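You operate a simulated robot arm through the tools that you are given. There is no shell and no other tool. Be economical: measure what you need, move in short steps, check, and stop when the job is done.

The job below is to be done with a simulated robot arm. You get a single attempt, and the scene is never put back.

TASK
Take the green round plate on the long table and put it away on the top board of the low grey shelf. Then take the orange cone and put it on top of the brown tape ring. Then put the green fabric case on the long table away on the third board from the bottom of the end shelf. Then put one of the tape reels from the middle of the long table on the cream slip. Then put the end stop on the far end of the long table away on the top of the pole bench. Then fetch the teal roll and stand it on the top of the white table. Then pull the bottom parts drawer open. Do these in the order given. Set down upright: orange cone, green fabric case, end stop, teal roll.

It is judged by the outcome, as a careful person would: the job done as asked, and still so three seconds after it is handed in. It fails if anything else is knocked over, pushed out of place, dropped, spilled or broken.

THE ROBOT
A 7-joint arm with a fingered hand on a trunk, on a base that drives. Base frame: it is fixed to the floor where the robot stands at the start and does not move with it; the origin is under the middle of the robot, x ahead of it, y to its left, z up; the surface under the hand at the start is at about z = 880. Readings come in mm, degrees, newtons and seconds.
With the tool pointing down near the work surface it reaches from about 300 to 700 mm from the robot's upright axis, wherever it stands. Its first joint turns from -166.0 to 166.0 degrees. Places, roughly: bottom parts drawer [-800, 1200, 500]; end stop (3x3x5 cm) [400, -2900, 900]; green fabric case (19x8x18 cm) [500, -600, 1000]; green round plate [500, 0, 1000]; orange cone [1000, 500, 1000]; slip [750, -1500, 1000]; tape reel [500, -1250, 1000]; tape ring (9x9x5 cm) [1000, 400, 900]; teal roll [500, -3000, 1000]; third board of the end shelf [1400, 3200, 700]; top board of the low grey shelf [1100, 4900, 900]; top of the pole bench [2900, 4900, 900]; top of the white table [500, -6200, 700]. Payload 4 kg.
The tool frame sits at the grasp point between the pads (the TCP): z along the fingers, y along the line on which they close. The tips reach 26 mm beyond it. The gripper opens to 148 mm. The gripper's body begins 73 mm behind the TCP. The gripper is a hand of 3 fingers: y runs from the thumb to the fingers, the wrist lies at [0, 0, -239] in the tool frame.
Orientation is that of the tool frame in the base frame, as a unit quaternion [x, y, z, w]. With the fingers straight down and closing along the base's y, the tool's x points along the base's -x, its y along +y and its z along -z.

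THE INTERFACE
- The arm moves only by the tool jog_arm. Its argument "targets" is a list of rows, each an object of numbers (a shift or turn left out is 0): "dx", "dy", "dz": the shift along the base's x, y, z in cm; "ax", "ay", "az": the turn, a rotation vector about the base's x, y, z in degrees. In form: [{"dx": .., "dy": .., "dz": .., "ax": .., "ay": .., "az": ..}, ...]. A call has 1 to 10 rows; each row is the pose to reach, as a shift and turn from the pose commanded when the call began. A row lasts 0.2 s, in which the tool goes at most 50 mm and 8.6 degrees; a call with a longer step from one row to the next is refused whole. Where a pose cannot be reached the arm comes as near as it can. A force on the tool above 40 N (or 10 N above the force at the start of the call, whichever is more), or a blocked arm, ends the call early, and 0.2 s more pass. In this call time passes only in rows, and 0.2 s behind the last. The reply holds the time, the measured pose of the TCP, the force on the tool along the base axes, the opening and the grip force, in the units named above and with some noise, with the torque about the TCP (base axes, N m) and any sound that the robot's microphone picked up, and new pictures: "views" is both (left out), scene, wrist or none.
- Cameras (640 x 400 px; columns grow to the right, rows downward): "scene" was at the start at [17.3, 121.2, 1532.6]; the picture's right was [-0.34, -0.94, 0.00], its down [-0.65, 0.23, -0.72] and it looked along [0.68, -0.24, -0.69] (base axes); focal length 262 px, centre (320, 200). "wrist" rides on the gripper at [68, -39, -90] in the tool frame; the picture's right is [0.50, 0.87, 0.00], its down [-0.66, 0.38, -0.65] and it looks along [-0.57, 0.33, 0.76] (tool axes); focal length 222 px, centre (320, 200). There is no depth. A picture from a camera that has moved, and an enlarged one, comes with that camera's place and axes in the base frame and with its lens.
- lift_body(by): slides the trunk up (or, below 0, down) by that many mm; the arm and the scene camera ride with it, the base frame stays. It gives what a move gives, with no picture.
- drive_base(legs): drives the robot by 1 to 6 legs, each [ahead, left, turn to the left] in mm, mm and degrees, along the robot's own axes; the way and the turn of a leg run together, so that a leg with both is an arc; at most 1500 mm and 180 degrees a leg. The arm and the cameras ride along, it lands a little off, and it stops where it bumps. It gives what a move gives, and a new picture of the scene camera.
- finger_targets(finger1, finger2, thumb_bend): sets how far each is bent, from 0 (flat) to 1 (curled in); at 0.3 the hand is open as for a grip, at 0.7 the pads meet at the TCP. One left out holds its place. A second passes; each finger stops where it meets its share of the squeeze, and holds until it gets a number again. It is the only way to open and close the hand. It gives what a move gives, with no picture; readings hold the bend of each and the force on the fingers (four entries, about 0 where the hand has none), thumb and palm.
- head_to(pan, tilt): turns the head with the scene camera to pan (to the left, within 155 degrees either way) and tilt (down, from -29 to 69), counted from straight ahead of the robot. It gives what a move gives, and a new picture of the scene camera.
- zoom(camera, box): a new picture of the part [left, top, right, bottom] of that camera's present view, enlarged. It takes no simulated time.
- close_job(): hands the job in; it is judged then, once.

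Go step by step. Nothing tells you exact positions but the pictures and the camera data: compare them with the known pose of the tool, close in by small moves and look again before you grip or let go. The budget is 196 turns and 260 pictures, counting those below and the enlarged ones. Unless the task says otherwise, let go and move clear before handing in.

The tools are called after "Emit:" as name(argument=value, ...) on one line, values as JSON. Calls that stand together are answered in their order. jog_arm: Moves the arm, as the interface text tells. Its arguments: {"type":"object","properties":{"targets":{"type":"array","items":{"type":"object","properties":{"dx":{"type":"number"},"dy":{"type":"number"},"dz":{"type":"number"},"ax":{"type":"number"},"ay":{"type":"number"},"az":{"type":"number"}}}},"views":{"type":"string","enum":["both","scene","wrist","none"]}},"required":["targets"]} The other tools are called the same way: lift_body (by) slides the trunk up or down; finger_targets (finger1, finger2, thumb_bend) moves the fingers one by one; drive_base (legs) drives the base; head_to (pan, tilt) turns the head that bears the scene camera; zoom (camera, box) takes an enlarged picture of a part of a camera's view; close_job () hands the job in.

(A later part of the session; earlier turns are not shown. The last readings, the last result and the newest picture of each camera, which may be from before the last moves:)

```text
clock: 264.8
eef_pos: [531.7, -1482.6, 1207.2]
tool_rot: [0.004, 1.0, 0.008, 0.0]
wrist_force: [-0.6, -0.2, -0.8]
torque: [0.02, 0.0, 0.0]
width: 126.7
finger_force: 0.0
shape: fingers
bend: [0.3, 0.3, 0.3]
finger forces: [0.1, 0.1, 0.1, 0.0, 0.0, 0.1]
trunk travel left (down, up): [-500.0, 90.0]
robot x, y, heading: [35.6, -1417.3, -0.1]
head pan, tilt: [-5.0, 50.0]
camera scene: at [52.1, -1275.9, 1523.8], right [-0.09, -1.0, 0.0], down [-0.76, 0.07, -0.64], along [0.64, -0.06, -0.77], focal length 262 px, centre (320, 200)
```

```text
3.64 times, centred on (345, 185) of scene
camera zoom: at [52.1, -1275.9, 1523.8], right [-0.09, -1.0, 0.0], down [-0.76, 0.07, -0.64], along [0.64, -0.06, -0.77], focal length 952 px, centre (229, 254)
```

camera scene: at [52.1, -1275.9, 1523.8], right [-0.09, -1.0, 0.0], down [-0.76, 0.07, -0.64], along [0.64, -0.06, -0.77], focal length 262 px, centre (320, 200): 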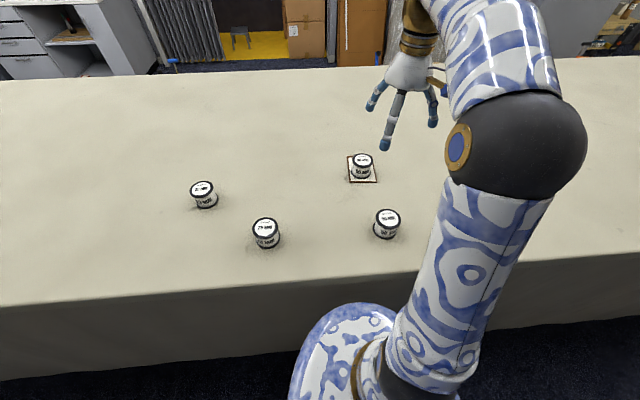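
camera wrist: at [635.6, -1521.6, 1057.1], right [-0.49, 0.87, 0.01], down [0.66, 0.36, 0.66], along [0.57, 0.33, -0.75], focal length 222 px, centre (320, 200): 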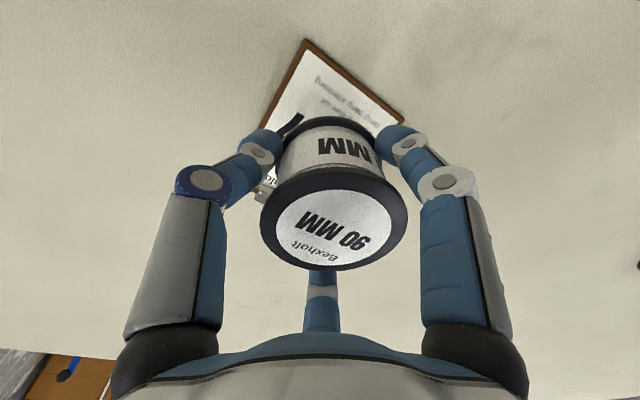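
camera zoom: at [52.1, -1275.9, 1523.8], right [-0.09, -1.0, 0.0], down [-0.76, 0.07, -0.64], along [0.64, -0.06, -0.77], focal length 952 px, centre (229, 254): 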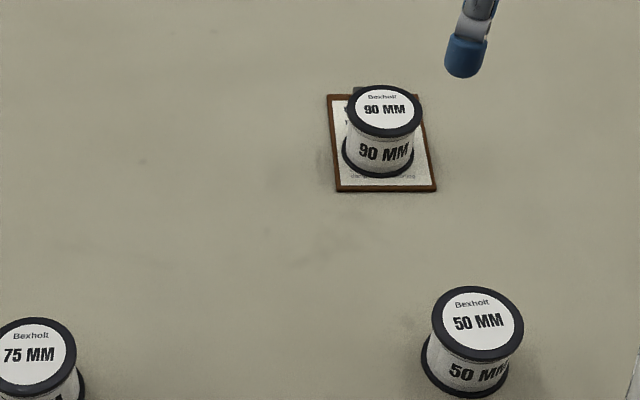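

The reel sits on the slip. Next the end stop at the far end; I look along the aisle that way.

Emit:
head_to(pan=-75, tilt=30)

Emit:
zoom(camera="scene", box=[40, 60, 360, 260])

```text
clock: 266.2
eef_pos: [532.1, -1482.4, 1206.6]
tool_rot: [0.005, 1.0, 0.008, 0.001]
wrist_force: [0.4, 0.8, -0.4]
torque: [0.01, 0.02, -0.02]
width: 126.8
finger_force: 0.1
shape: fingers
bend: [0.3, 0.3, 0.3]
finger forces: [0.1, 0.1, 0.0, 0.0, 0.0, 0.0]
trunk travel left (down, up): [-500.0, 90.0]
robot x, y, heading: [35.2, -1419.4, 0.1]
head pan, tilt: [-75.0, 30.0]
camera scene: at [-0.6, -1356.7, 1553.4], right [-0.97, -0.26, 0.0], down [-0.13, 0.48, -0.87], along [0.22, -0.84, -0.5], focal length 262 px, centre (320, 200)
```

scene: 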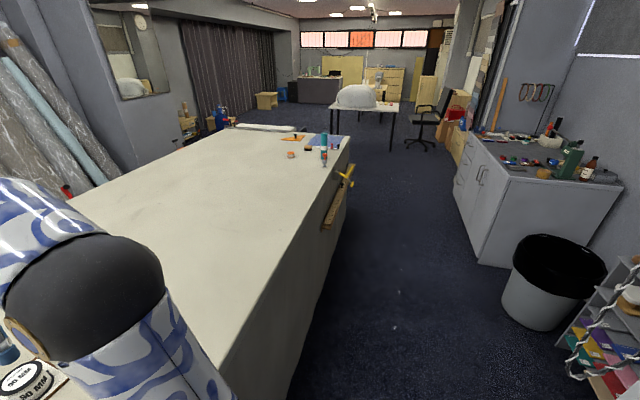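

```text
2.00 times, centred on (200, 160) of scene
camera zoom: at [-0.6, -1356.7, 1553.4], right [-0.97, -0.26, 0.0], down [-0.13, 0.48, -0.87], along [0.22, -0.84, -0.5], focal length 523 px, centre (560, 280)
```

zoom: 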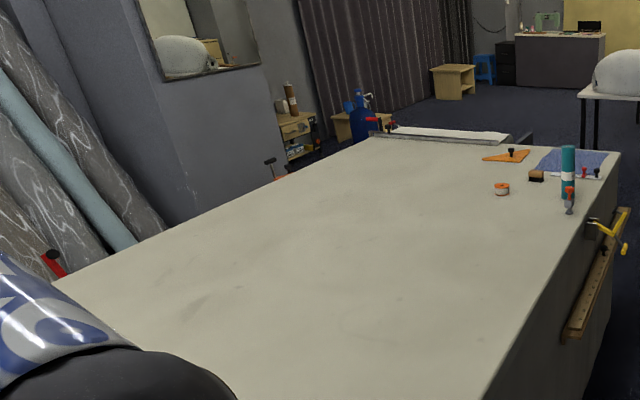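

The end stop and teal roll stand near the far front corner; a yellow clamp sticks out of the table edge there. I move on and look closer.

Emit:
drive_base(legs=[[-80, -1000, 0]])

Emit:
head_to(pan=-45, tilt=40)

Emit:
zoom(camera="scene", box=[220, 100, 420, 240])

```text
clock: 271.4
eef_pos: [457.3, -2483.3, 1206.9]
tool_rot: [0.003, 1.0, 0.006, 0.001]
wrist_force: [0.6, -0.8, -0.1]
torque: [0.0, 0.02, -0.03]
width: 126.5
finger_force: 0.1
shape: fingers
bend: [0.3, 0.3, 0.3]
finger forces: [0.1, 0.1, 0.1, 0.0, 0.0, 0.0]
trunk travel left (down, up): [-500.0, 90.0]
robot x, y, heading: [-40.1, -2423.8, 0.1]
head pan, tilt: [-75.0, 30.0]
camera scene: at [-77.3, -2359.4, 1553.4], right [-0.97, -0.26, 0.0], down [-0.13, 0.48, -0.87], along [0.23, -0.84, -0.5], focal length 262 px, centre (320, 200)
```

scene: 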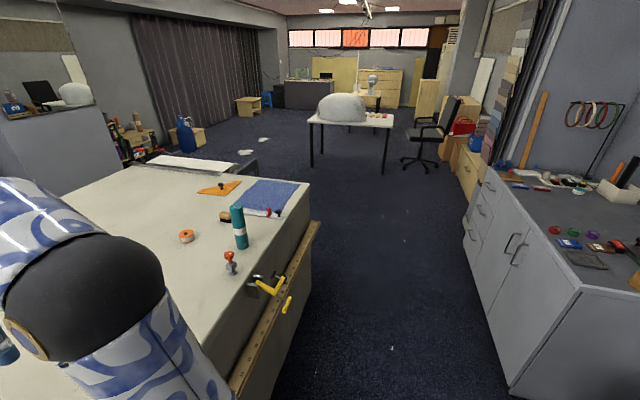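

```text
clock: 272.4
eef_pos: [456.2, -2483.5, 1208.0]
tool_rot: [0.002, 1.0, 0.007, 0.0]
wrist_force: [0.2, -0.2, 0.4]
torque: [0.02, 0.0, 0.0]
width: 126.9
finger_force: 0.1
shape: fingers
bend: [0.3, 0.3, 0.3]
finger forces: [0.0, 0.1, 0.0, 0.0, 0.0, 0.0]
trunk travel left (down, up): [-500.0, 90.0]
robot x, y, heading: [-39.9, -2420.2, 0.4]
head pan, tilt: [-45.0, 40.0]
camera scene: at [-40.7, -2332.0, 1538.0], right [-0.71, -0.71, 0.0], down [-0.46, 0.45, -0.77], along [0.54, -0.54, -0.64], focal length 262 px, centre (320, 200)
```

scene: 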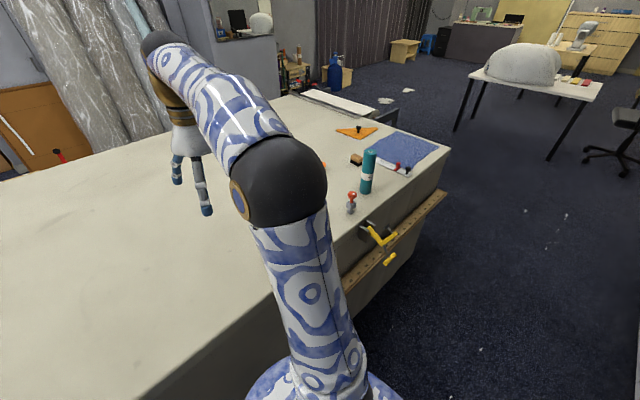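

```text
2.86 times, centred on (320, 170) of scene
camera zoom: at [-40.7, -2332.0, 1538.0], right [-0.71, -0.71, 0.0], down [-0.46, 0.45, -0.77], along [0.54, -0.54, -0.64], focal length 748 px, centre (320, 286)
```

zoom: 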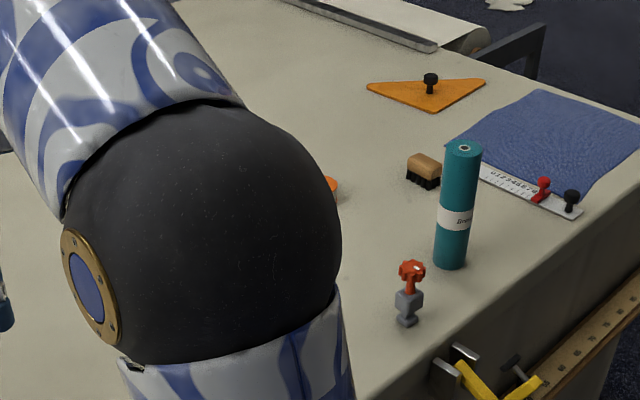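

End stop ≈ (382, −2914), teal roll ≈ (416, −3051), about 195 mm tall. I move abreast of the end stop.

Emit:
drive_base(legs=[[-20, -420, 0]])

Emit:
head_to(pan=-10, tilt=55)

Emit:
jog_arm(targets=[{"dx": -2, "dz": -2}, {"dx": -4, "dz": -4}], views="wrist")

```text
clock: 275.0
eef_pos: [436.0, -2913.2, 1206.5]
tool_rot: [0.006, 1.0, 0.006, 0.0]
wrist_force: [0.0, 0.5, -0.6]
torque: [-0.04, 0.0, 0.01]
width: 126.4
finger_force: 0.1
shape: fingers
bend: [0.3, 0.3, 0.3]
finger forces: [0.0, 0.0, 0.1, 0.1, 0.0, 0.0]
trunk travel left (down, up): [-500.0, 90.0]
robot x, y, heading: [-58.4, -2847.3, -0.0]
head pan, tilt: [-45.0, 40.0]
camera scene: at [-60.4, -2758.0, 1538.0], right [-0.71, -0.7, 0.0], down [-0.45, 0.46, -0.77], along [0.54, -0.54, -0.64], focal length 262 px, centre (320, 200)
```

scene: 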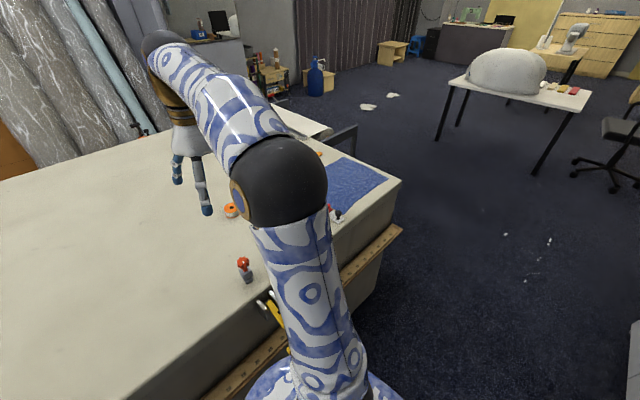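

```text
clock: 276.0
eef_pos: [436.4, -2913.3, 1207.1]
tool_rot: [0.006, 1.0, 0.006, 0.0]
wrist_force: [0.2, 0.0, -0.8]
torque: [0.02, 0.03, -0.05]
width: 126.6
finger_force: 0.1
shape: fingers
bend: [0.3, 0.3, 0.3]
finger forces: [0.0, 0.1, 0.0, 0.0, 0.0, 0.0]
trunk travel left (down, up): [-500.0, 90.0]
robot x, y, heading: [-59.9, -2847.2, 0.2]
head pan, tilt: [-10.0, 55.0]
camera scene: at [-49.3, -2710.2, 1517.4], right [-0.18, -0.98, 0.0], down [-0.81, 0.15, -0.57], along [0.56, -0.1, -0.82], focal length 262 px, centre (320, 200)
```

scene: 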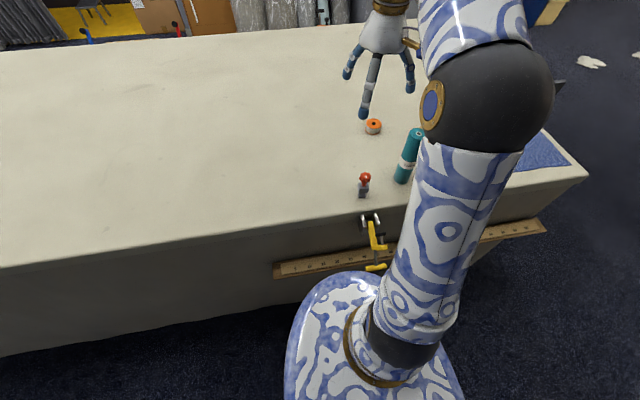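

```text
clock: 276.6
eef_pos: [395.0, -2912.3, 1166.5]
tool_rot: [0.006, 1.0, 0.007, -0.001]
wrist_force: [-0.6, 0.3, 0.8]
torque: [-0.03, -0.01, -0.03]
width: 126.8
finger_force: 0.1
shape: fingers
bend: [0.3, 0.3, 0.3]
finger forces: [0.1, 0.1, 0.1, 0.1, 0.1, 0.0]
trunk travel left (down, up): [-500.0, 90.0]
robot x, y, heading: [-62.7, -2847.4, -0.5]
head pan, tilt: [-10.0, 55.0]
camera wrist: at [329.0, -2951.4, 1256.5], right [-0.49, 0.87, 0.01], down [0.66, 0.36, 0.66], along [0.57, 0.33, -0.75], focal length 222 px, centre (320, 200)
```

wrist: 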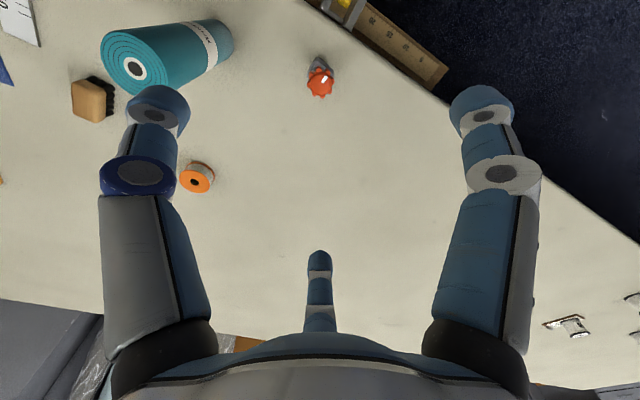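

I enlarge the end stop in both views.

Emit:
zoom(camera="scene", box=[330, 150, 426, 210])

Emit:
zoom(camera="wrist", box=[272, 30, 368, 120])

```text
6.67 times, centred on (378, 180) of scene
camera zoom: at [-49.6, -2710.1, 1517.4], right [-0.18, -0.98, 0.0], down [-0.81, 0.15, -0.57], along [0.56, -0.1, -0.82], focal length 1744 px, centre (-67, 333)
```

zoom: 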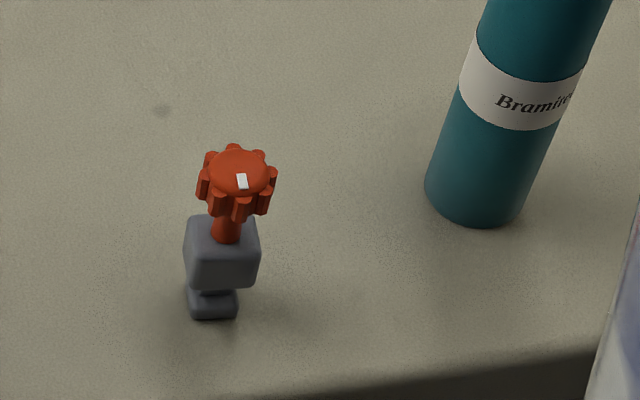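

```text
4.44 times, centred on (320, 75) of wrist
camera zoom: at [329.0, -2951.4, 1256.5], right [-0.49, 0.87, 0.01], down [0.66, 0.36, 0.66], along [0.57, 0.33, -0.75], focal length 987 px, centre (320, 756)
```

zoom: 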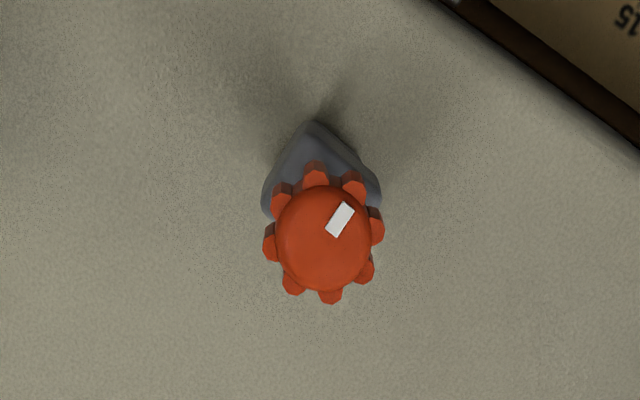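

The end stop (with red knob, top z ≈ 960) is at about (386, −2913). I'll grip it by the knob; first down to just above it.

Emit:
jog_arm(targets=[{"dx": -0.9, "dz": -4}, {"dx": -0.9, "dz": -8}, {"dx": -0.9, "dz": -12}], views="both")

```text
clock: 277.4
eef_pos: [386.9, -2913.4, 1046.0]
tool_rot: [0.006, 1.0, 0.008, 0.0]
wrist_force: [0.6, -0.3, -0.1]
torque: [0.02, 0.02, -0.04]
width: 126.6
finger_force: 0.1
shape: fingers
bend: [0.3, 0.3, 0.3]
finger forces: [0.1, 0.1, 0.1, 0.0, 0.1, 0.0]
trunk travel left (down, up): [-500.0, 90.0]
robot x, y, heading: [-60.8, -2845.3, -0.4]
head pan, tilt: [-10.0, 55.0]
camera scene: at [-49.1, -2710.2, 1517.4], right [-0.18, -0.98, 0.0], down [-0.81, 0.15, -0.57], along [0.56, -0.1, -0.82], focal length 262 px, centre (320, 200)
camera wrist: at [320.2, -2951.6, 1136.8], right [-0.49, 0.87, 0.01], down [0.66, 0.36, 0.66], along [0.57, 0.33, -0.75], focal length 222 px, centre (320, 200)
```

scene: 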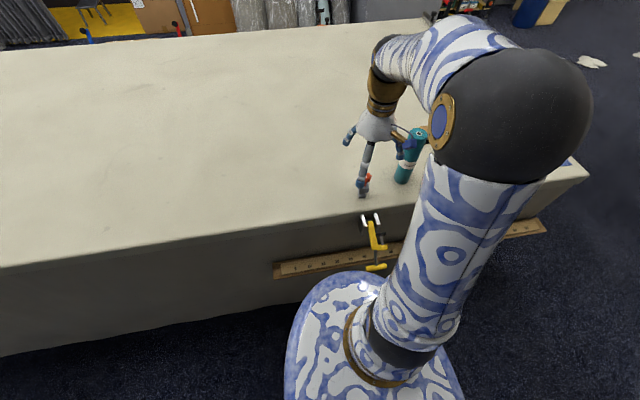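
wrist: 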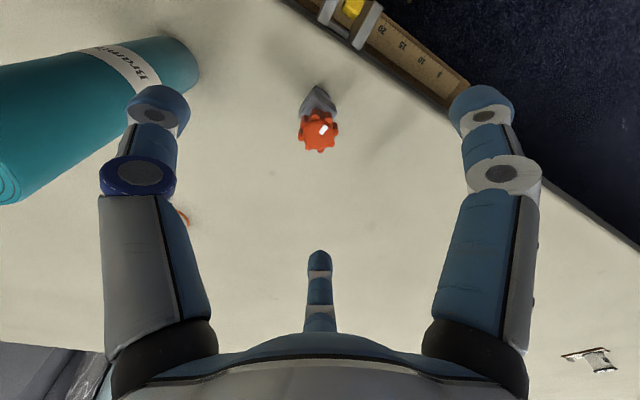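

Emit:
jog_arm(targets=[{"dx": 0.2, "dy": 0.2, "dz": -3}, {"dx": 0.2, "dy": 0.2, "dz": -6}, {"dx": 0.2, "dy": 0.2, "dz": -8.5}, {"dx": 0.2, "dy": 0.2, "dz": -10.1}], views="both")

Emit:
zoom(camera="scene", box=[330, 120, 442, 220])

```text
clock: 278.4
eef_pos: [388.7, -2910.0, 944.7]
tool_rot: [0.005, 1.0, 0.007, -0.001]
wrist_force: [0.2, -0.2, -0.3]
torque: [0.01, 0.01, 0.0]
width: 126.8
finger_force: 0.1
shape: fingers
bend: [0.3, 0.3, 0.3]
finger forces: [0.0, 0.0, 0.0, 0.0, 0.0, 0.1]
trunk travel left (down, up): [-500.0, 90.0]
robot x, y, heading: [-57.9, -2849.6, -0.1]
head pan, tilt: [-10.0, 55.0]
camera scene: at [-49.2, -2710.2, 1517.3], right [-0.18, -0.98, 0.0], down [-0.81, 0.15, -0.57], along [0.56, -0.1, -0.82], focal length 262 px, centre (320, 200)
camera wrist: at [321.8, -2950.2, 1035.8], right [-0.49, 0.87, 0.01], down [0.66, 0.36, 0.66], along [0.57, 0.33, -0.75], focal length 222 px, centre (320, 200)
```

scene: 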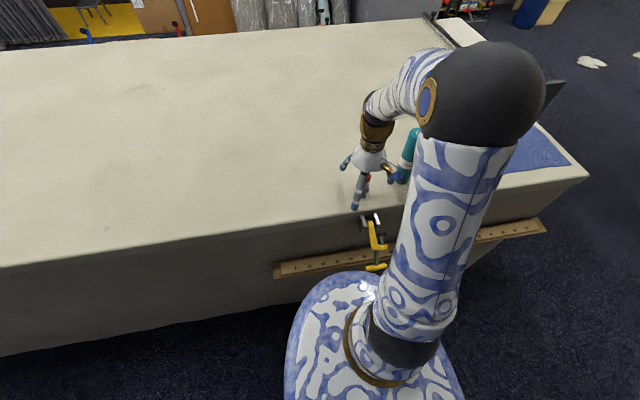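
wrist: 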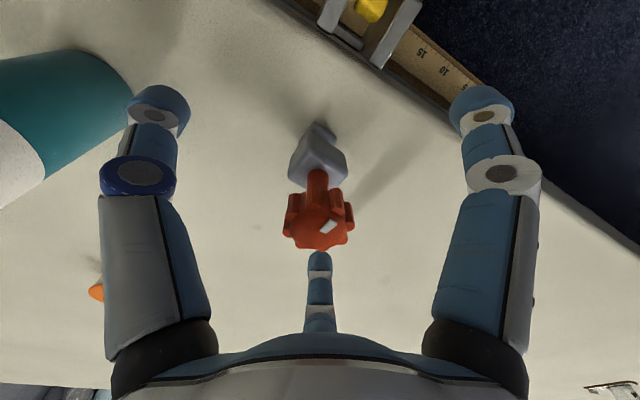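

```text
4.00 times, centred on (386, 170) of scene
camera zoom: at [-49.2, -2710.2, 1517.3], right [-0.18, -0.98, 0.0], down [-0.81, 0.15, -0.57], along [0.56, -0.1, -0.82], focal length 1047 px, centre (56, 320)
```

zoom: 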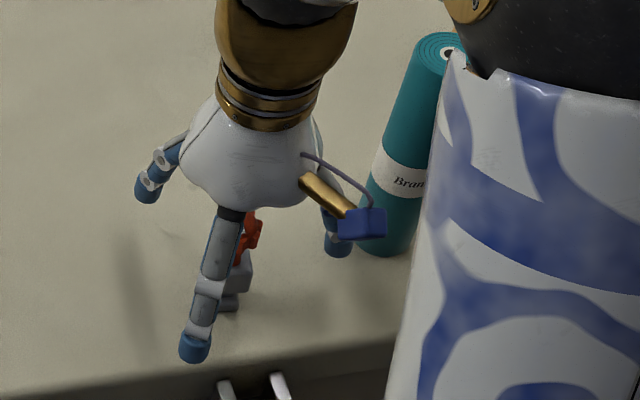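

The knob spans about z 945–967, so I rise 8 mm and close on it.

Emit:
jog_arm(targets=[{"dz": 0.8}], views="none")

Emit:
finger_targets(finger1=0.7, finger2=0.7, thumb_bend=0.7)

Emit:
jog_arm(targets=[{"dz": 0.5}, {"dz": 2}, {"dz": 5}], views="both")

```text
clock: 278.8
eef_pos: [387.6, -2910.1, 953.4]
tool_rot: [0.006, 1.0, 0.006, 0.0]
wrist_force: [0.1, -0.4, -0.2]
torque: [0.01, 0.01, 0.03]
width: 126.5
finger_force: 0.1
shape: fingers
bend: [0.3, 0.3, 0.3]
finger forces: [0.0, 0.0, 0.0, 0.0, 0.0, 0.0]
trunk travel left (down, up): [-500.0, 90.0]
robot x, y, heading: [-58.8, -2844.8, 0.0]
head pan, tilt: [-10.0, 55.0]
```

```text
clock: 279.8
eef_pos: [388.2, -2911.2, 954.2]
tool_rot: [0.005, 1.0, 0.008, 0.0]
wrist_force: [0.0, -0.6, 1.4]
torque: [0.04, 0.0, 0.01]
width: 20.4
finger_force: 9.5
shape: fingers
bend: [0.62, 0.63, 0.66]
finger forces: [6.3, 5.2, 0.1, 0.0, 7.2, 0.0]
trunk travel left (down, up): [-500.0, 90.0]
robot x, y, heading: [-60.2, -2849.4, -0.1]
head pan, tilt: [-10.0, 55.0]
```

```text
clock: 280.6
eef_pos: [387.7, -2911.0, 1002.5]
tool_rot: [0.006, 1.0, 0.008, 0.0]
wrist_force: [-0.2, 0.1, 0.7]
torque: [0.0, 0.0, 0.04]
width: 0.4
finger_force: 0.1
shape: fingers
bend: [0.69, 0.69, 0.7]
finger forces: [0.0, 0.0, 0.1, 0.0, 0.1, 0.1]
trunk travel left (down, up): [-500.0, 90.0]
robot x, y, heading: [-61.5, -2848.0, -0.3]
head pan, tilt: [-10.0, 55.0]
camera scene: at [-49.4, -2710.1, 1517.3], right [-0.18, -0.98, 0.0], down [-0.81, 0.15, -0.57], along [0.56, -0.1, -0.82], focal length 262 px, centre (320, 200)
camera wrist: at [321.3, -2949.7, 1093.6], right [-0.49, 0.87, 0.01], down [0.66, 0.36, 0.66], along [0.57, 0.33, -0.75], focal length 222 px, centre (320, 200)
```

scene: 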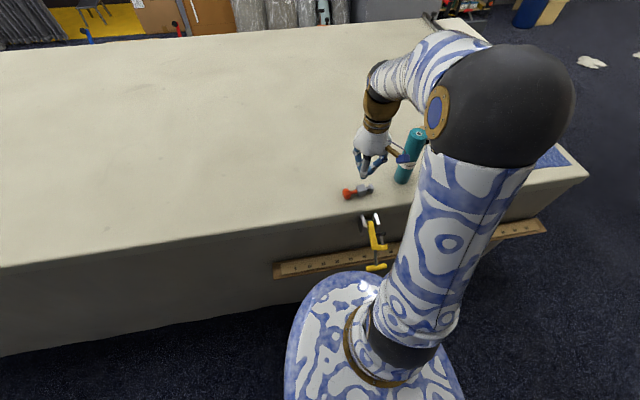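
wrist: 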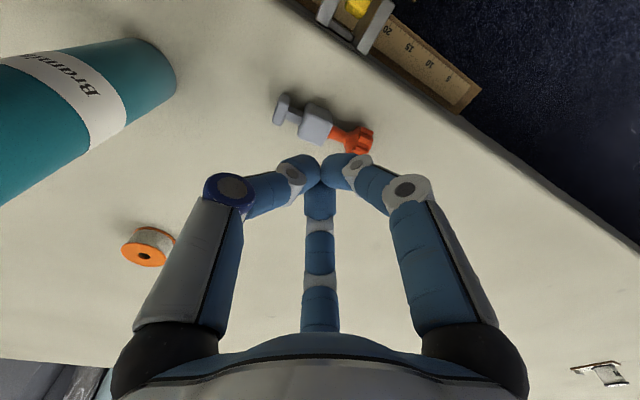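

The knob slipped out and the end stop tipped onto its side; it still lies on the table, axis along y, knob toward +y. I open the hand, rise a little, and study its pose to pick it up so it can be set upright.

Emit:
finger_targets(finger1=0.3, finger2=0.3, thumb_bend=0.3)

Emit:
jog_arm(targets=[{"dz": 4}, {"dz": 8}], views="none")

Emit:
zoom(camera="wrist", box=[256, 80, 384, 160])

Emit:
zoom(camera="scene", box=[320, 160, 416, 220])

```text
clock: 281.6
eef_pos: [388.6, -2910.1, 1002.1]
tool_rot: [0.006, 1.0, 0.007, 0.001]
wrist_force: [0.6, 0.2, -0.4]
torque: [0.0, 0.01, 0.0]
width: 126.4
finger_force: 0.0
shape: fingers
bend: [0.3, 0.3, 0.3]
finger forces: [0.1, 0.0, 0.1, 0.0, 0.0, 0.1]
trunk travel left (down, up): [-500.0, 90.0]
robot x, y, heading: [-60.7, -2847.0, -0.2]
head pan, tilt: [-10.0, 55.0]
```

```text
clock: 282.2
eef_pos: [389.8, -2909.9, 1083.8]
tool_rot: [0.007, 1.0, 0.007, -0.001]
wrist_force: [-0.6, -1.2, -0.7]
torque: [-0.01, 0.0, 0.01]
width: 126.8
finger_force: 0.0
shape: fingers
bend: [0.3, 0.3, 0.3]
finger forces: [0.0, 0.0, 0.0, 0.1, 0.0, 0.0]
trunk travel left (down, up): [-500.0, 90.0]
robot x, y, heading: [-61.6, -2846.5, -0.2]
head pan, tilt: [-10.0, 55.0]
```

```text
5.00 times, centred on (320, 120) of wrist
camera zoom: at [322.6, -2949.6, 1175.1], right [-0.49, 0.87, 0.01], down [0.66, 0.36, 0.66], along [0.57, 0.33, -0.75], focal length 1111 px, centre (320, 600)
```

zoom: 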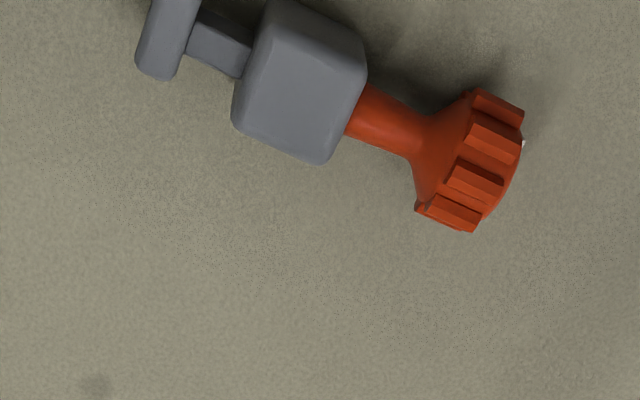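

```text
6.67 times, centred on (368, 190) of scene
camera zoom: at [-49.5, -2710.1, 1517.3], right [-0.18, -0.98, 0.0], down [-0.81, 0.15, -0.57], along [0.56, -0.1, -0.82], focal length 1744 px, centre (0, 267)
```

zoom: 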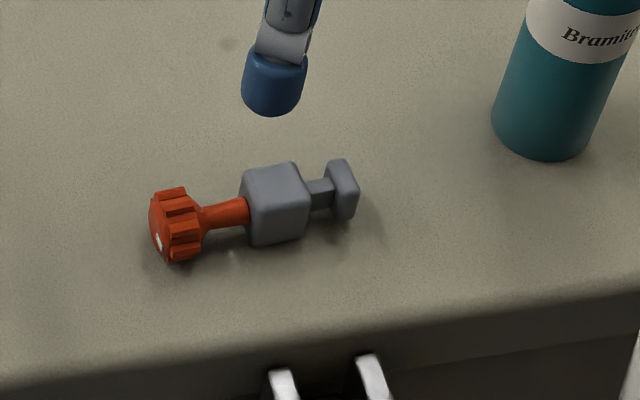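

I now know its pose: block centre ≈ (388, −2911), foot toward −y, knob toward +y. I'll grip the block across x with the hand tilted 45°, so that it comes upright when I tilt 45° the other way. First I yaw the hand.

Emit:
jog_arm(targets=[{"az": 8.5}, {"az": 17}, {"az": 25.5}, {"az": 34}, {"az": 42.5}, {"az": 51}, {"az": 59.5}, {"az": 68}, {"az": 76.5}, {"az": 85}], views="none")

Emit:
jog_arm(targets=[{"az": 5}, {"az": 10, "dy": 2}, {"az": 10, "dy": 4}], views="none")

Emit:
jog_arm(targets=[{"ax": -8, "ay": -0.7}, {"ax": -16, "ay": -1.4}, {"ax": -24, "ay": -2.1}, {"ax": -32, "ay": -2.8}, {"ax": -40, "ay": -3.5}, {"ax": -44.8, "ay": -3.9}], views="both")

```text
clock: 284.4
eef_pos: [388.2, -2911.4, 1084.0]
tool_rot: [-0.671, 0.742, 0.005, -0.005]
wrist_force: [-0.9, 0.9, 0.1]
torque: [-0.04, -0.04, -0.02]
width: 126.9
finger_force: 0.0
shape: fingers
bend: [0.3, 0.3, 0.3]
finger forces: [0.1, 0.0, 0.0, 0.1, 0.1, 0.0]
trunk travel left (down, up): [-500.0, 90.0]
robot x, y, heading: [-62.7, -2845.9, -0.3]
head pan, tilt: [-10.0, 55.0]
```

```text
clock: 285.2
eef_pos: [387.6, -2870.2, 1085.9]
tool_rot: [0.733, -0.68, -0.005, 0.005]
wrist_force: [-0.1, 0.5, -0.3]
torque: [-0.02, -0.01, -0.01]
width: 126.8
finger_force: 0.1
shape: fingers
bend: [0.3, 0.3, 0.3]
finger forces: [0.0, 0.0, 0.0, 0.0, 0.0, 0.0]
trunk travel left (down, up): [-500.0, 90.0]
robot x, y, heading: [-61.8, -2845.0, -0.3]
head pan, tilt: [-10.0, 55.0]
```

```text
clock: 286.6
eef_pos: [388.3, -2871.0, 1085.5]
tool_rot: [0.675, -0.63, 0.28, 0.262]
wrist_force: [1.1, -0.8, -0.6]
torque: [0.03, -0.04, 0.04]
width: 126.6
finger_force: 0.1
shape: fingers
bend: [0.3, 0.3, 0.3]
finger forces: [0.1, 0.0, 0.0, 0.0, 0.1, 0.0]
trunk travel left (down, up): [-500.0, 90.0]
robot x, y, heading: [-61.9, -2847.5, -0.1]
head pan, tilt: [-10.0, 55.0]
camera scene: at [-49.2, -2709.9, 1517.3], right [-0.18, -0.98, 0.0], down [-0.81, 0.15, -0.57], along [0.56, -0.1, -0.82], focal length 262 px, centre (320, 200)
camera wrist: at [428.0, -2850.6, 1197.6], right [-0.84, -0.41, 0.35], down [-0.44, 0.9, 0.0], along [-0.32, -0.16, -0.93], focal length 222 px, centre (320, 200)
```

scene: 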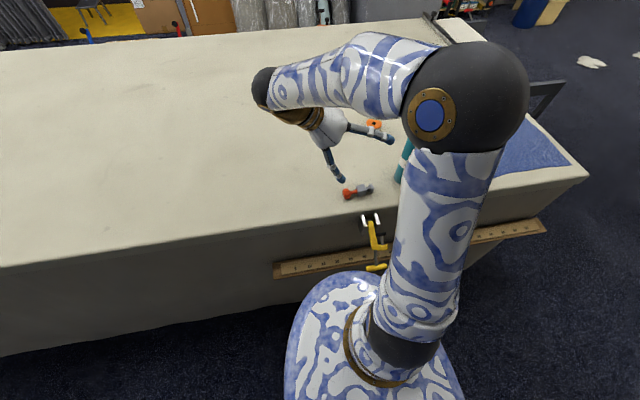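
wrist: 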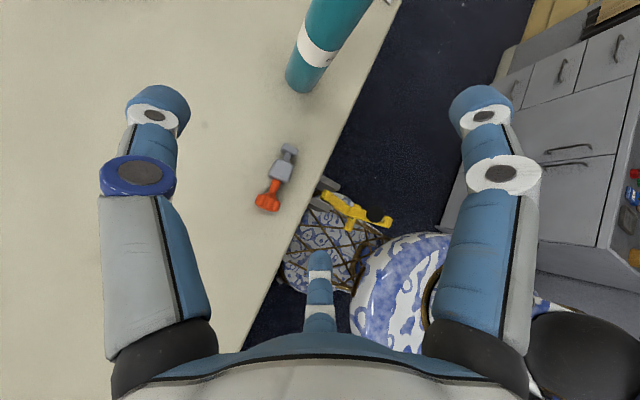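

The tilted pose works, but with 45° the lower finger would touch the table, so I use 30° and a narrower opening, and come down close for a check.

Emit:
finger_targets(finger1=0.5, finger2=0.5, thumb_bend=0.53)

Emit:
jog_arm(targets=[{"ax": 7, "ay": 0.6, "dy": -1, "dz": -3}, {"ax": 14.9, "ay": 1.3, "dy": -2.3, "dz": -6}, {"ax": 14.9, "ay": 1.3, "dy": -2.6, "dz": -9.5}, {"ax": 14.9, "ay": 1.3, "dy": -2.6, "dz": -12}], views="wrist")

Emit:
zoom(camera="scene", box=[300, 120, 428, 210])

```text
clock: 287.6
eef_pos: [388.7, -2869.7, 1085.0]
tool_rot: [0.675, -0.631, 0.28, 0.262]
wrist_force: [-0.5, 0.1, 0.2]
torque: [0.0, 0.01, 0.02]
width: 57.9
finger_force: 0.1
shape: fingers
bend: [0.5, 0.5, 0.53]
finger forces: [0.1, 0.1, 0.0, 0.1, 0.0, 0.0]
trunk travel left (down, up): [-500.0, 90.0]
robot x, y, heading: [-60.3, -2845.3, -0.3]
head pan, tilt: [-10.0, 55.0]
```

```text
clock: 288.6
eef_pos: [387.9, -2896.8, 964.8]
tool_rot: [0.706, -0.659, 0.187, 0.18]
wrist_force: [0.0, -0.6, -0.2]
torque: [-0.02, -0.01, -0.02]
width: 57.6
finger_force: 0.1
shape: fingers
bend: [0.5, 0.5, 0.53]
finger forces: [0.1, 0.0, 0.0, 0.0, 0.0, 0.0]
trunk travel left (down, up): [-500.0, 90.0]
robot x, y, heading: [-61.6, -2847.2, -0.1]
head pan, tilt: [-10.0, 55.0]
camera wrist: at [430.5, -2907.3, 1077.3], right [-0.83, -0.49, 0.26], down [-0.44, 0.87, 0.24], along [-0.34, 0.09, -0.94], focal length 222 px, centre (320, 200)
```

wrist: 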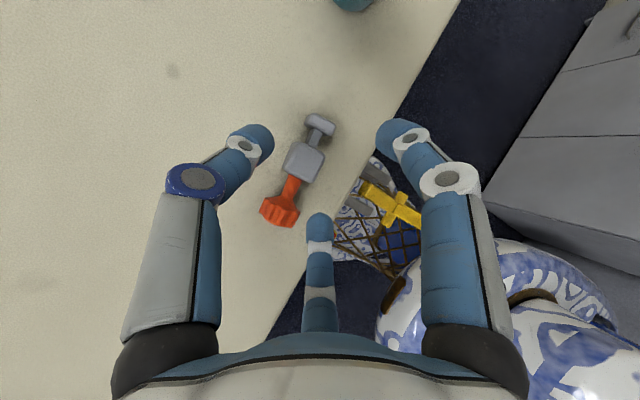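

```text
4.44 times, centred on (364, 165) of scene
camera zoom: at [-49.1, -2710.0, 1517.3], right [-0.18, -0.98, 0.0], down [-0.81, 0.15, -0.57], along [0.56, -0.1, -0.82], focal length 1163 px, centre (124, 356)
```

zoom: 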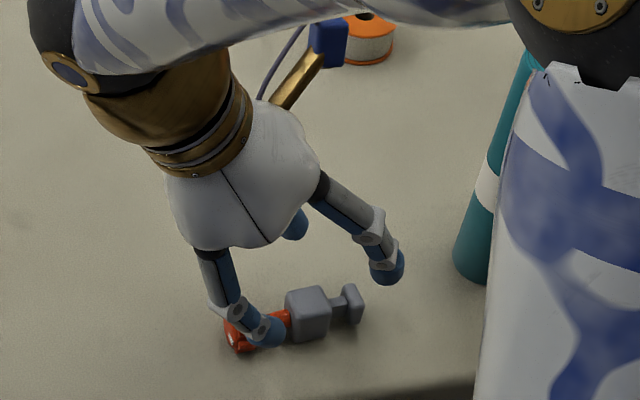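

The fingers straddle the block as planned. I go down the last 4 cm gently.

Emit:
jog_arm(targets=[{"dx": 0.2, "dz": -1.5}, {"dx": 0.2, "dz": -2.7}, {"dx": 0.2, "dz": -3.6}, {"dx": 0.2, "dz": -4.2}], views="wrist")

Emit:
zoom(camera="scene", box=[320, 150, 416, 215])

```text
clock: 289.6
eef_pos: [389.5, -2896.0, 924.9]
tool_rot: [0.707, -0.658, 0.189, 0.178]
wrist_force: [-1.6, 4.1, 16.5]
torque: [0.35, 0.36, -0.04]
width: 57.7
finger_force: 8.1
shape: fingers
bend: [0.5, 0.54, 0.53]
finger forces: [0.0, 16.6, 0.0, 0.1, 0.0, 0.0]
trunk travel left (down, up): [-500.0, 90.0]
robot x, y, heading: [-57.7, -2843.8, -0.3]
head pan, tilt: [-10.0, 55.0]
camera wrist: at [431.9, -2906.3, 1036.1], right [-0.83, -0.49, 0.25], down [-0.44, 0.87, 0.24], along [-0.34, 0.09, -0.94], focal length 222 px, centre (320, 200)
```

wrist: 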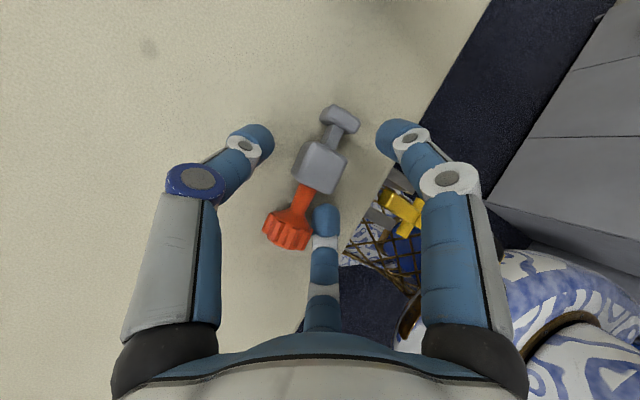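

```text
6.15 times, centred on (368, 182) of scene
camera zoom: at [-50.6, -2709.3, 1517.6], right [-0.18, -0.98, 0.0], down [-0.81, 0.14, -0.57], along [0.57, -0.1, -0.82], focal length 1610 px, centre (25, 308)
```

zoom: 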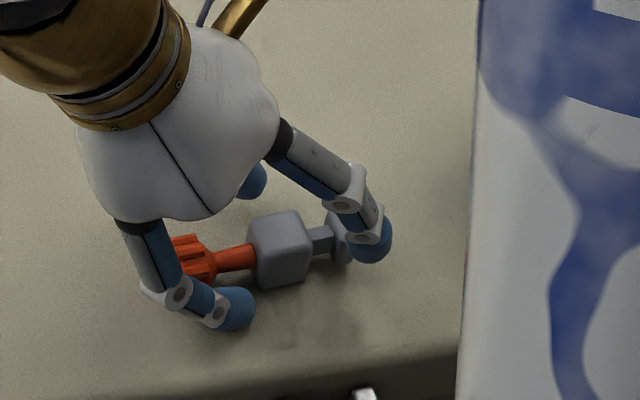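

One finger just touches the table. I rise 3 mm and close.

Emit:
jog_arm(targets=[{"dz": 0.4}], views="none")

Emit:
finger_targets(finger1=0.72, finger2=0.72, thumb_bend=0.72)

Emit:
zoom(camera="wrist", box=[200, 80, 440, 260])

Emit:
zoom(camera="scene", box=[320, 150, 416, 215])

```text
clock: 290.0
eef_pos: [390.3, -2897.6, 925.5]
tool_rot: [0.707, -0.658, 0.187, 0.179]
wrist_force: [0.9, -1.1, 4.6]
torque: [-0.01, 0.03, 0.03]
width: 57.8
finger_force: 1.8
shape: fingers
bend: [0.5, 0.54, 0.53]
finger forces: [0.0, 4.0, 0.0, 0.0, 0.1, 0.0]
trunk travel left (down, up): [-500.0, 90.0]
robot x, y, heading: [-59.7, -2849.0, -0.3]
head pan, tilt: [-10.0, 55.0]
```

```text
clock: 291.0
eef_pos: [389.6, -2897.5, 926.8]
tool_rot: [0.707, -0.658, 0.187, 0.178]
wrist_force: [0.7, -0.3, 0.2]
torque: [-0.04, 0.02, -0.02]
width: 17.8
finger_force: 13.4
shape: fingers
bend: [0.63, 0.63, 0.66]
finger forces: [8.6, 8.4, 0.0, 0.0, 9.6, 0.0]
trunk travel left (down, up): [-500.0, 90.0]
robot x, y, heading: [-60.4, -2847.3, -0.1]
head pan, tilt: [-10.0, 55.0]
```

```text
2.22 times, centred on (320, 170) of wrist
camera zoom: at [432.6, -2907.4, 1039.0], right [-0.83, -0.49, 0.26], down [-0.44, 0.87, 0.24], along [-0.34, 0.09, -0.94], focal length 494 px, centre (320, 267)
```

zoom: 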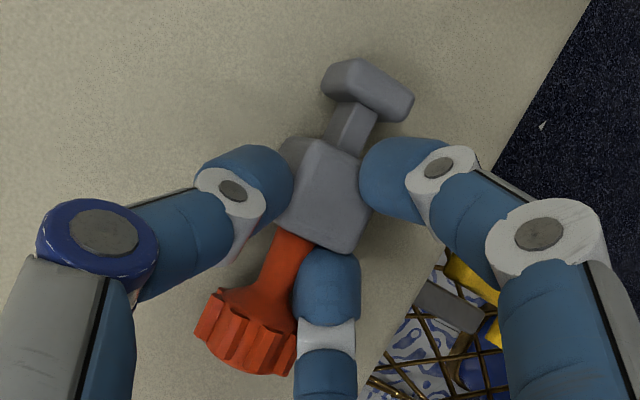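

```text
6.15 times, centred on (368, 182) of scene
camera zoom: at [-49.3, -2710.2, 1517.3], right [-0.18, -0.98, 0.0], down [-0.81, 0.15, -0.57], along [0.56, -0.1, -0.82], focal length 1610 px, centre (25, 308)
```

zoom: 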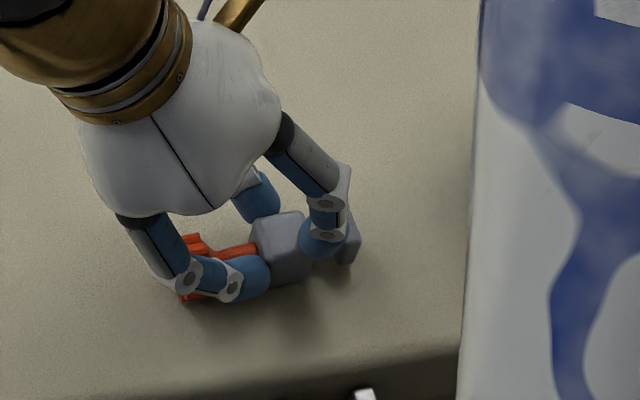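

All three fingers hold the block. I lift and check.

Emit:
jog_arm(targets=[{"dz": 0.7}, {"dz": 2}, {"dz": 5}, {"dz": 9}, {"dz": 14}], views="wrist")

```text
clock: 292.2
eef_pos: [389.3, -2896.9, 1066.3]
tool_rot: [0.707, -0.658, 0.187, 0.18]
wrist_force: [0.3, 0.0, 0.2]
torque: [0.0, 0.0, -0.01]
width: 17.6
finger_force: 13.0
shape: fingers
bend: [0.63, 0.63, 0.67]
finger forces: [8.4, 8.0, 0.0, 0.0, 9.4, 0.0]
trunk travel left (down, up): [-500.0, 90.0]
robot x, y, heading: [-63.4, -2847.2, -0.5]
head pan, tilt: [-10.0, 55.0]
camera wrist: at [431.3, -2907.1, 1178.9], right [-0.83, -0.49, 0.26], down [-0.44, 0.87, 0.24], along [-0.34, 0.09, -0.94], focal length 222 px, centre (320, 200)
```

wrist: 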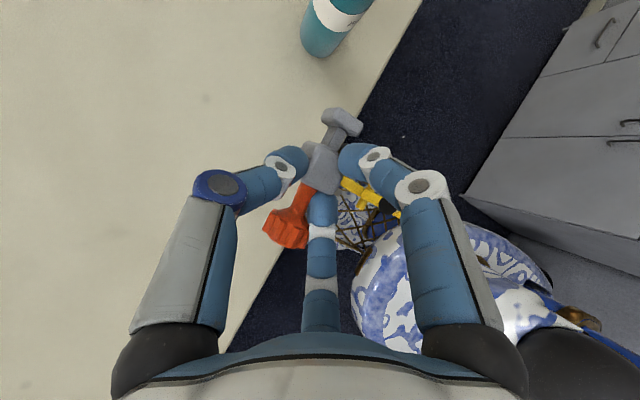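

It is securely held, lying. Above the table I now yaw the hand −95° and then pitch it forward 90° so the end stop comes upright.

Emit:
jog_arm(targets=[{"az": -8.5, "dz": 1}, {"az": -17, "dz": 2}, {"az": -25.5, "dz": 3}, {"az": -34, "dz": 4}, {"az": -42.5, "dz": 5, "dx": 1}, {"az": -51, "dz": 6, "dx": 2}, {"az": -59.5, "dz": 7, "dx": 3}, {"az": -68, "dz": 8, "dx": 4}, {"az": -76.5, "dz": 9, "dx": 5}, {"az": -85, "dz": 10, "dx": 6}], views="none")

Emit:
jog_arm(targets=[{"az": -5}, {"az": -10}], views="none")

Emit:
jog_arm(targets=[{"ay": -8.5}, {"ay": -17}, {"ay": -25.5}, {"ay": -34}, {"ay": -42.5}, {"ay": -51}, {"ay": -59.5}, {"ay": -68}, {"ay": -76.5}, {"ay": -85}], views="both")

```text
clock: 294.4
eef_pos: [377.5, -2891.9, 1177.9]
tool_rot: [-0.104, 0.964, -0.037, -0.244]
wrist_force: [-0.8, 0.4, -1.6]
torque: [0.04, 0.01, -0.04]
width: 17.7
finger_force: 12.6
shape: fingers
bend: [0.63, 0.63, 0.67]
finger forces: [8.5, 8.0, 0.0, 0.0, 9.3, 0.0]
out of reach, approached as far as the arm can: row 9, 10
trunk travel left (down, up): [-500.0, 90.0]
robot x, y, heading: [-59.7, -2845.7, -0.5]
head pan, tilt: [-10.0, 55.0]
```

```text
clock: 295.0
eef_pos: [379.7, -2891.5, 1176.0]
tool_rot: [-0.084, 0.965, -0.032, -0.245]
wrist_force: [0.1, -0.8, 0.0]
torque: [-0.04, 0.01, -0.03]
width: 17.4
finger_force: 12.8
shape: fingers
bend: [0.63, 0.63, 0.67]
finger forces: [8.5, 8.0, 0.0, 0.0, 9.3, 0.0]
out of reach, approached as far as the arm can: row 2
trunk travel left (down, up): [-500.0, 90.0]
robot x, y, heading: [-63.4, -2849.6, -0.5]
head pan, tilt: [-10.0, 55.0]
```

```text
clock: 297.2
eef_pos: [377.2, -2888.7, 1176.7]
tool_rot: [-0.04, 0.876, -0.08, 0.474]
wrist_force: [-0.8, -0.3, 0.0]
torque: [0.02, 0.0, -0.01]
width: 0.1
finger_force: 0.1
shape: fingers
bend: [0.71, 0.71, 0.71]
finger forces: [0.0, 0.0, 0.0, 0.1, 0.0, 0.0]
trunk travel left (down, up): [-500.0, 90.0]
robot x, y, heading: [-58.1, -2848.2, -0.1]
head pan, tilt: [-10.0, 55.0]
camera scene: at [-49.5, -2710.0, 1517.4], right [-0.18, -0.98, 0.0], down [-0.81, 0.15, -0.57], along [0.56, -0.1, -0.82], focal length 262 px, centre (320, 200)
camera wrist: at [267.4, -2928.7, 1177.3], right [-0.27, 0.78, -0.57], down [-0.18, 0.53, 0.82], along [0.94, 0.33, 0.0], focal length 222 px, centre (320, 200)
```

scene: 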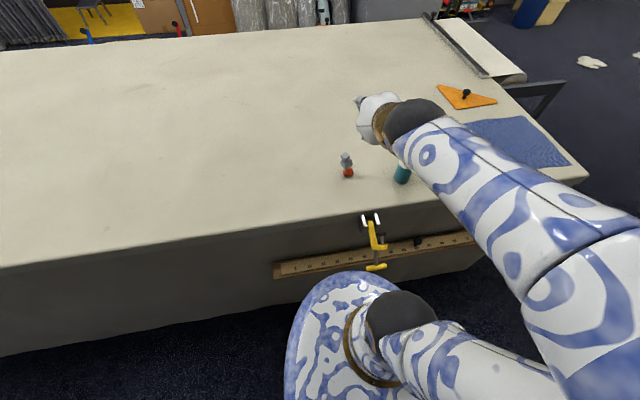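
wrist: 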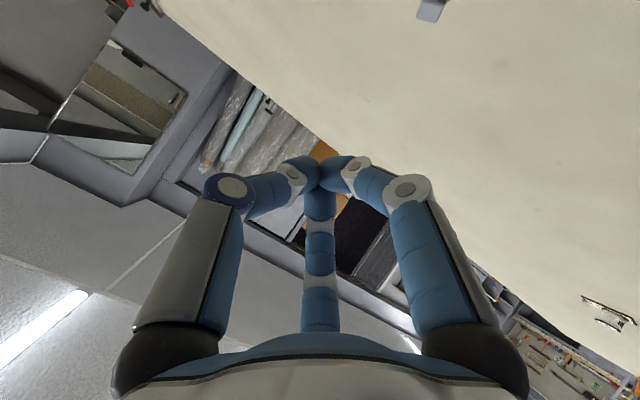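

The end stop slipped out during the turn and dropped onto the table below. I look closely at how it lies now.

Emit:
zoom(camera="scene", box=[308, 135, 404, 195])

```text
6.67 times, centred on (356, 165) of scene
camera zoom: at [-49.5, -2710.0, 1517.4], right [-0.18, -0.98, 0.0], down [-0.81, 0.15, -0.57], along [0.56, -0.1, -0.82], focal length 1744 px, centre (80, 433)
```

zoom: 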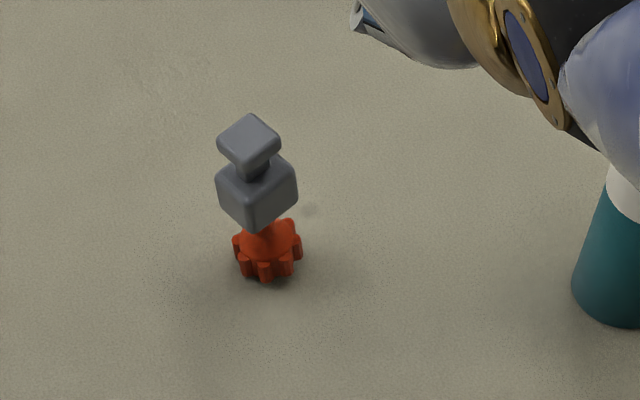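

It landed standing upside down on its knob, at about (466, −2894). Plan: hold it firmly from above by the block, lay it down with foot toward +y, re-grip deeper, then stand it upright. First I bring the hand back to vertical and open it.

Emit:
jog_arm(targets=[{"ay": 8}, {"ay": 16}, {"ay": 24}, {"ay": 32}, {"ay": 40}, {"ay": 48}, {"ay": 55}], views="none")

Emit:
finger_targets(finger1=0.4, finger2=0.4, thumb_bend=0.4)

Emit:
jog_arm(targets=[{"az": 8.5}, {"az": 17}, {"az": 25.5}, {"az": 34}, {"az": 42.5, "dx": 1}, {"az": 51, "dx": 3}, {"az": 59.5, "dx": 5}, {"az": 68, "dx": 7}, {"az": 76.5, "dx": 8.5}, {"az": 85, "dx": 8.5}], views="both")

```text
clock: 298.8
eef_pos: [380.4, -2889.9, 1176.5]
tool_rot: [-0.072, 0.996, -0.053, 0.013]
wrist_force: [0.2, -0.6, -0.5]
torque: [0.01, 0.0, 0.01]
width: 0.0
finger_force: 0.1
shape: fingers
bend: [0.71, 0.71, 0.71]
finger forces: [0.1, 0.1, 0.0, 0.0, 0.0, 0.0]
trunk travel left (down, up): [-500.0, 90.0]
robot x, y, heading: [-58.9, -2848.1, -0.2]
head pan, tilt: [-10.0, 55.0]
```

```text
clock: 299.8
eef_pos: [379.1, -2888.9, 1177.1]
tool_rot: [-0.073, 0.996, -0.053, 0.015]
wrist_force: [0.6, 0.6, 0.0]
torque: [0.02, -0.01, 0.03]
width: 94.5
finger_force: 0.0
shape: fingers
bend: [0.4, 0.4, 0.4]
finger forces: [0.0, 0.0, 0.0, 0.1, 0.0, 0.1]
trunk travel left (down, up): [-500.0, 90.0]
robot x, y, heading: [-59.6, -2849.4, 0.1]
head pan, tilt: [-10.0, 55.0]
```

```text
clock: 302.0
eef_pos: [465.6, -2892.6, 1176.8]
tool_rot: [0.725, -0.686, 0.03, -0.046]
wrist_force: [-0.2, 0.3, 0.6]
torque: [-0.02, 0.0, 0.0]
width: 94.8
finger_force: 0.2
shape: fingers
bend: [0.4, 0.4, 0.4]
finger forces: [0.0, 0.1, 0.0, 0.0, 0.0, 0.0]
trunk travel left (down, up): [-500.0, 90.0]
robot x, y, heading: [-61.1, -2847.3, -0.1]
head pan, tilt: [-10.0, 55.0]
camera scene: at [-49.3, -2711.0, 1517.5], right [-0.18, -0.98, 0.0], down [-0.81, 0.15, -0.57], along [0.56, -0.1, -0.82], focal length 262 px, centre (320, 200)
camera wrist: at [498.8, -2959.3, 1269.5], right [-0.83, -0.55, -0.1], down [-0.48, 0.62, 0.62], along [-0.28, 0.57, -0.78], focal length 222 px, centre (320, 200)
```

scene: 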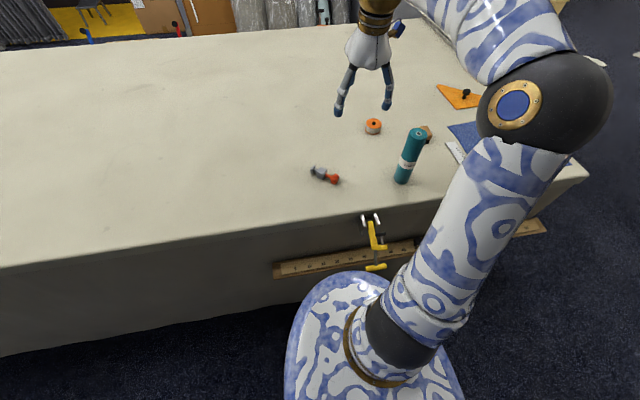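
wrist: 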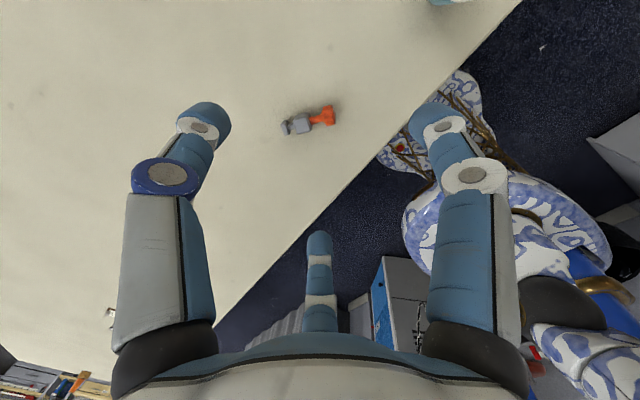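

It has settled on its side, foot toward +y and knob toward −y — just the pose I wanted. I measure it.

Emit:
zoom(camera="scene", box=[285, 150, 365, 200])

Emit:
zoom(camera="wrist", box=[256, 80, 384, 160])

```text
8.00 times, centred on (325, 175) of scene
camera zoom: at [-49.3, -2711.0, 1517.5], right [-0.18, -0.98, 0.0], down [-0.81, 0.15, -0.57], along [0.56, -0.1, -0.82], focal length 2093 px, centre (280, 400)
```

zoom: 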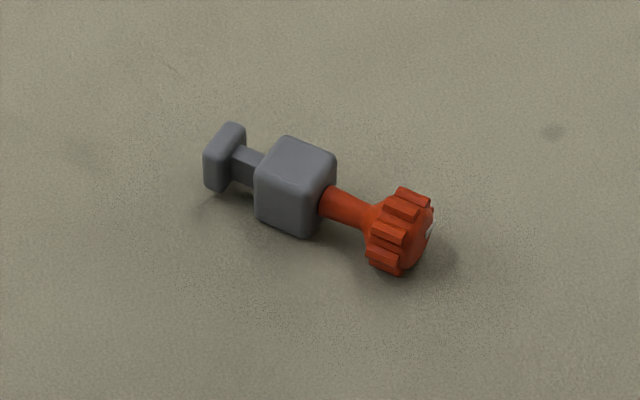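

```text
5.00 times, centred on (320, 120) of wrist
camera zoom: at [498.8, -2959.3, 1269.5], right [-0.83, -0.55, -0.1], down [-0.48, 0.62, 0.62], along [-0.28, 0.57, -0.78], focal length 1111 px, centre (320, 600)
```

zoom: 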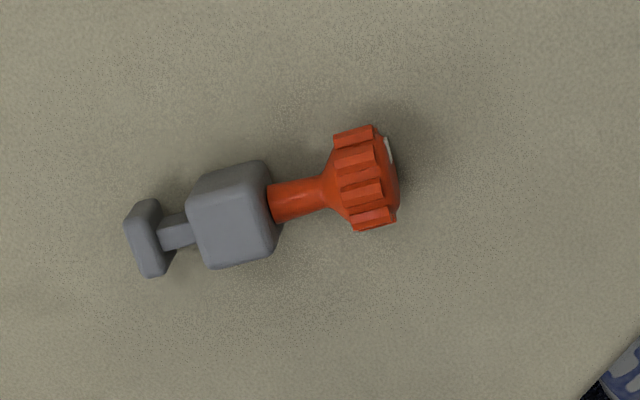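

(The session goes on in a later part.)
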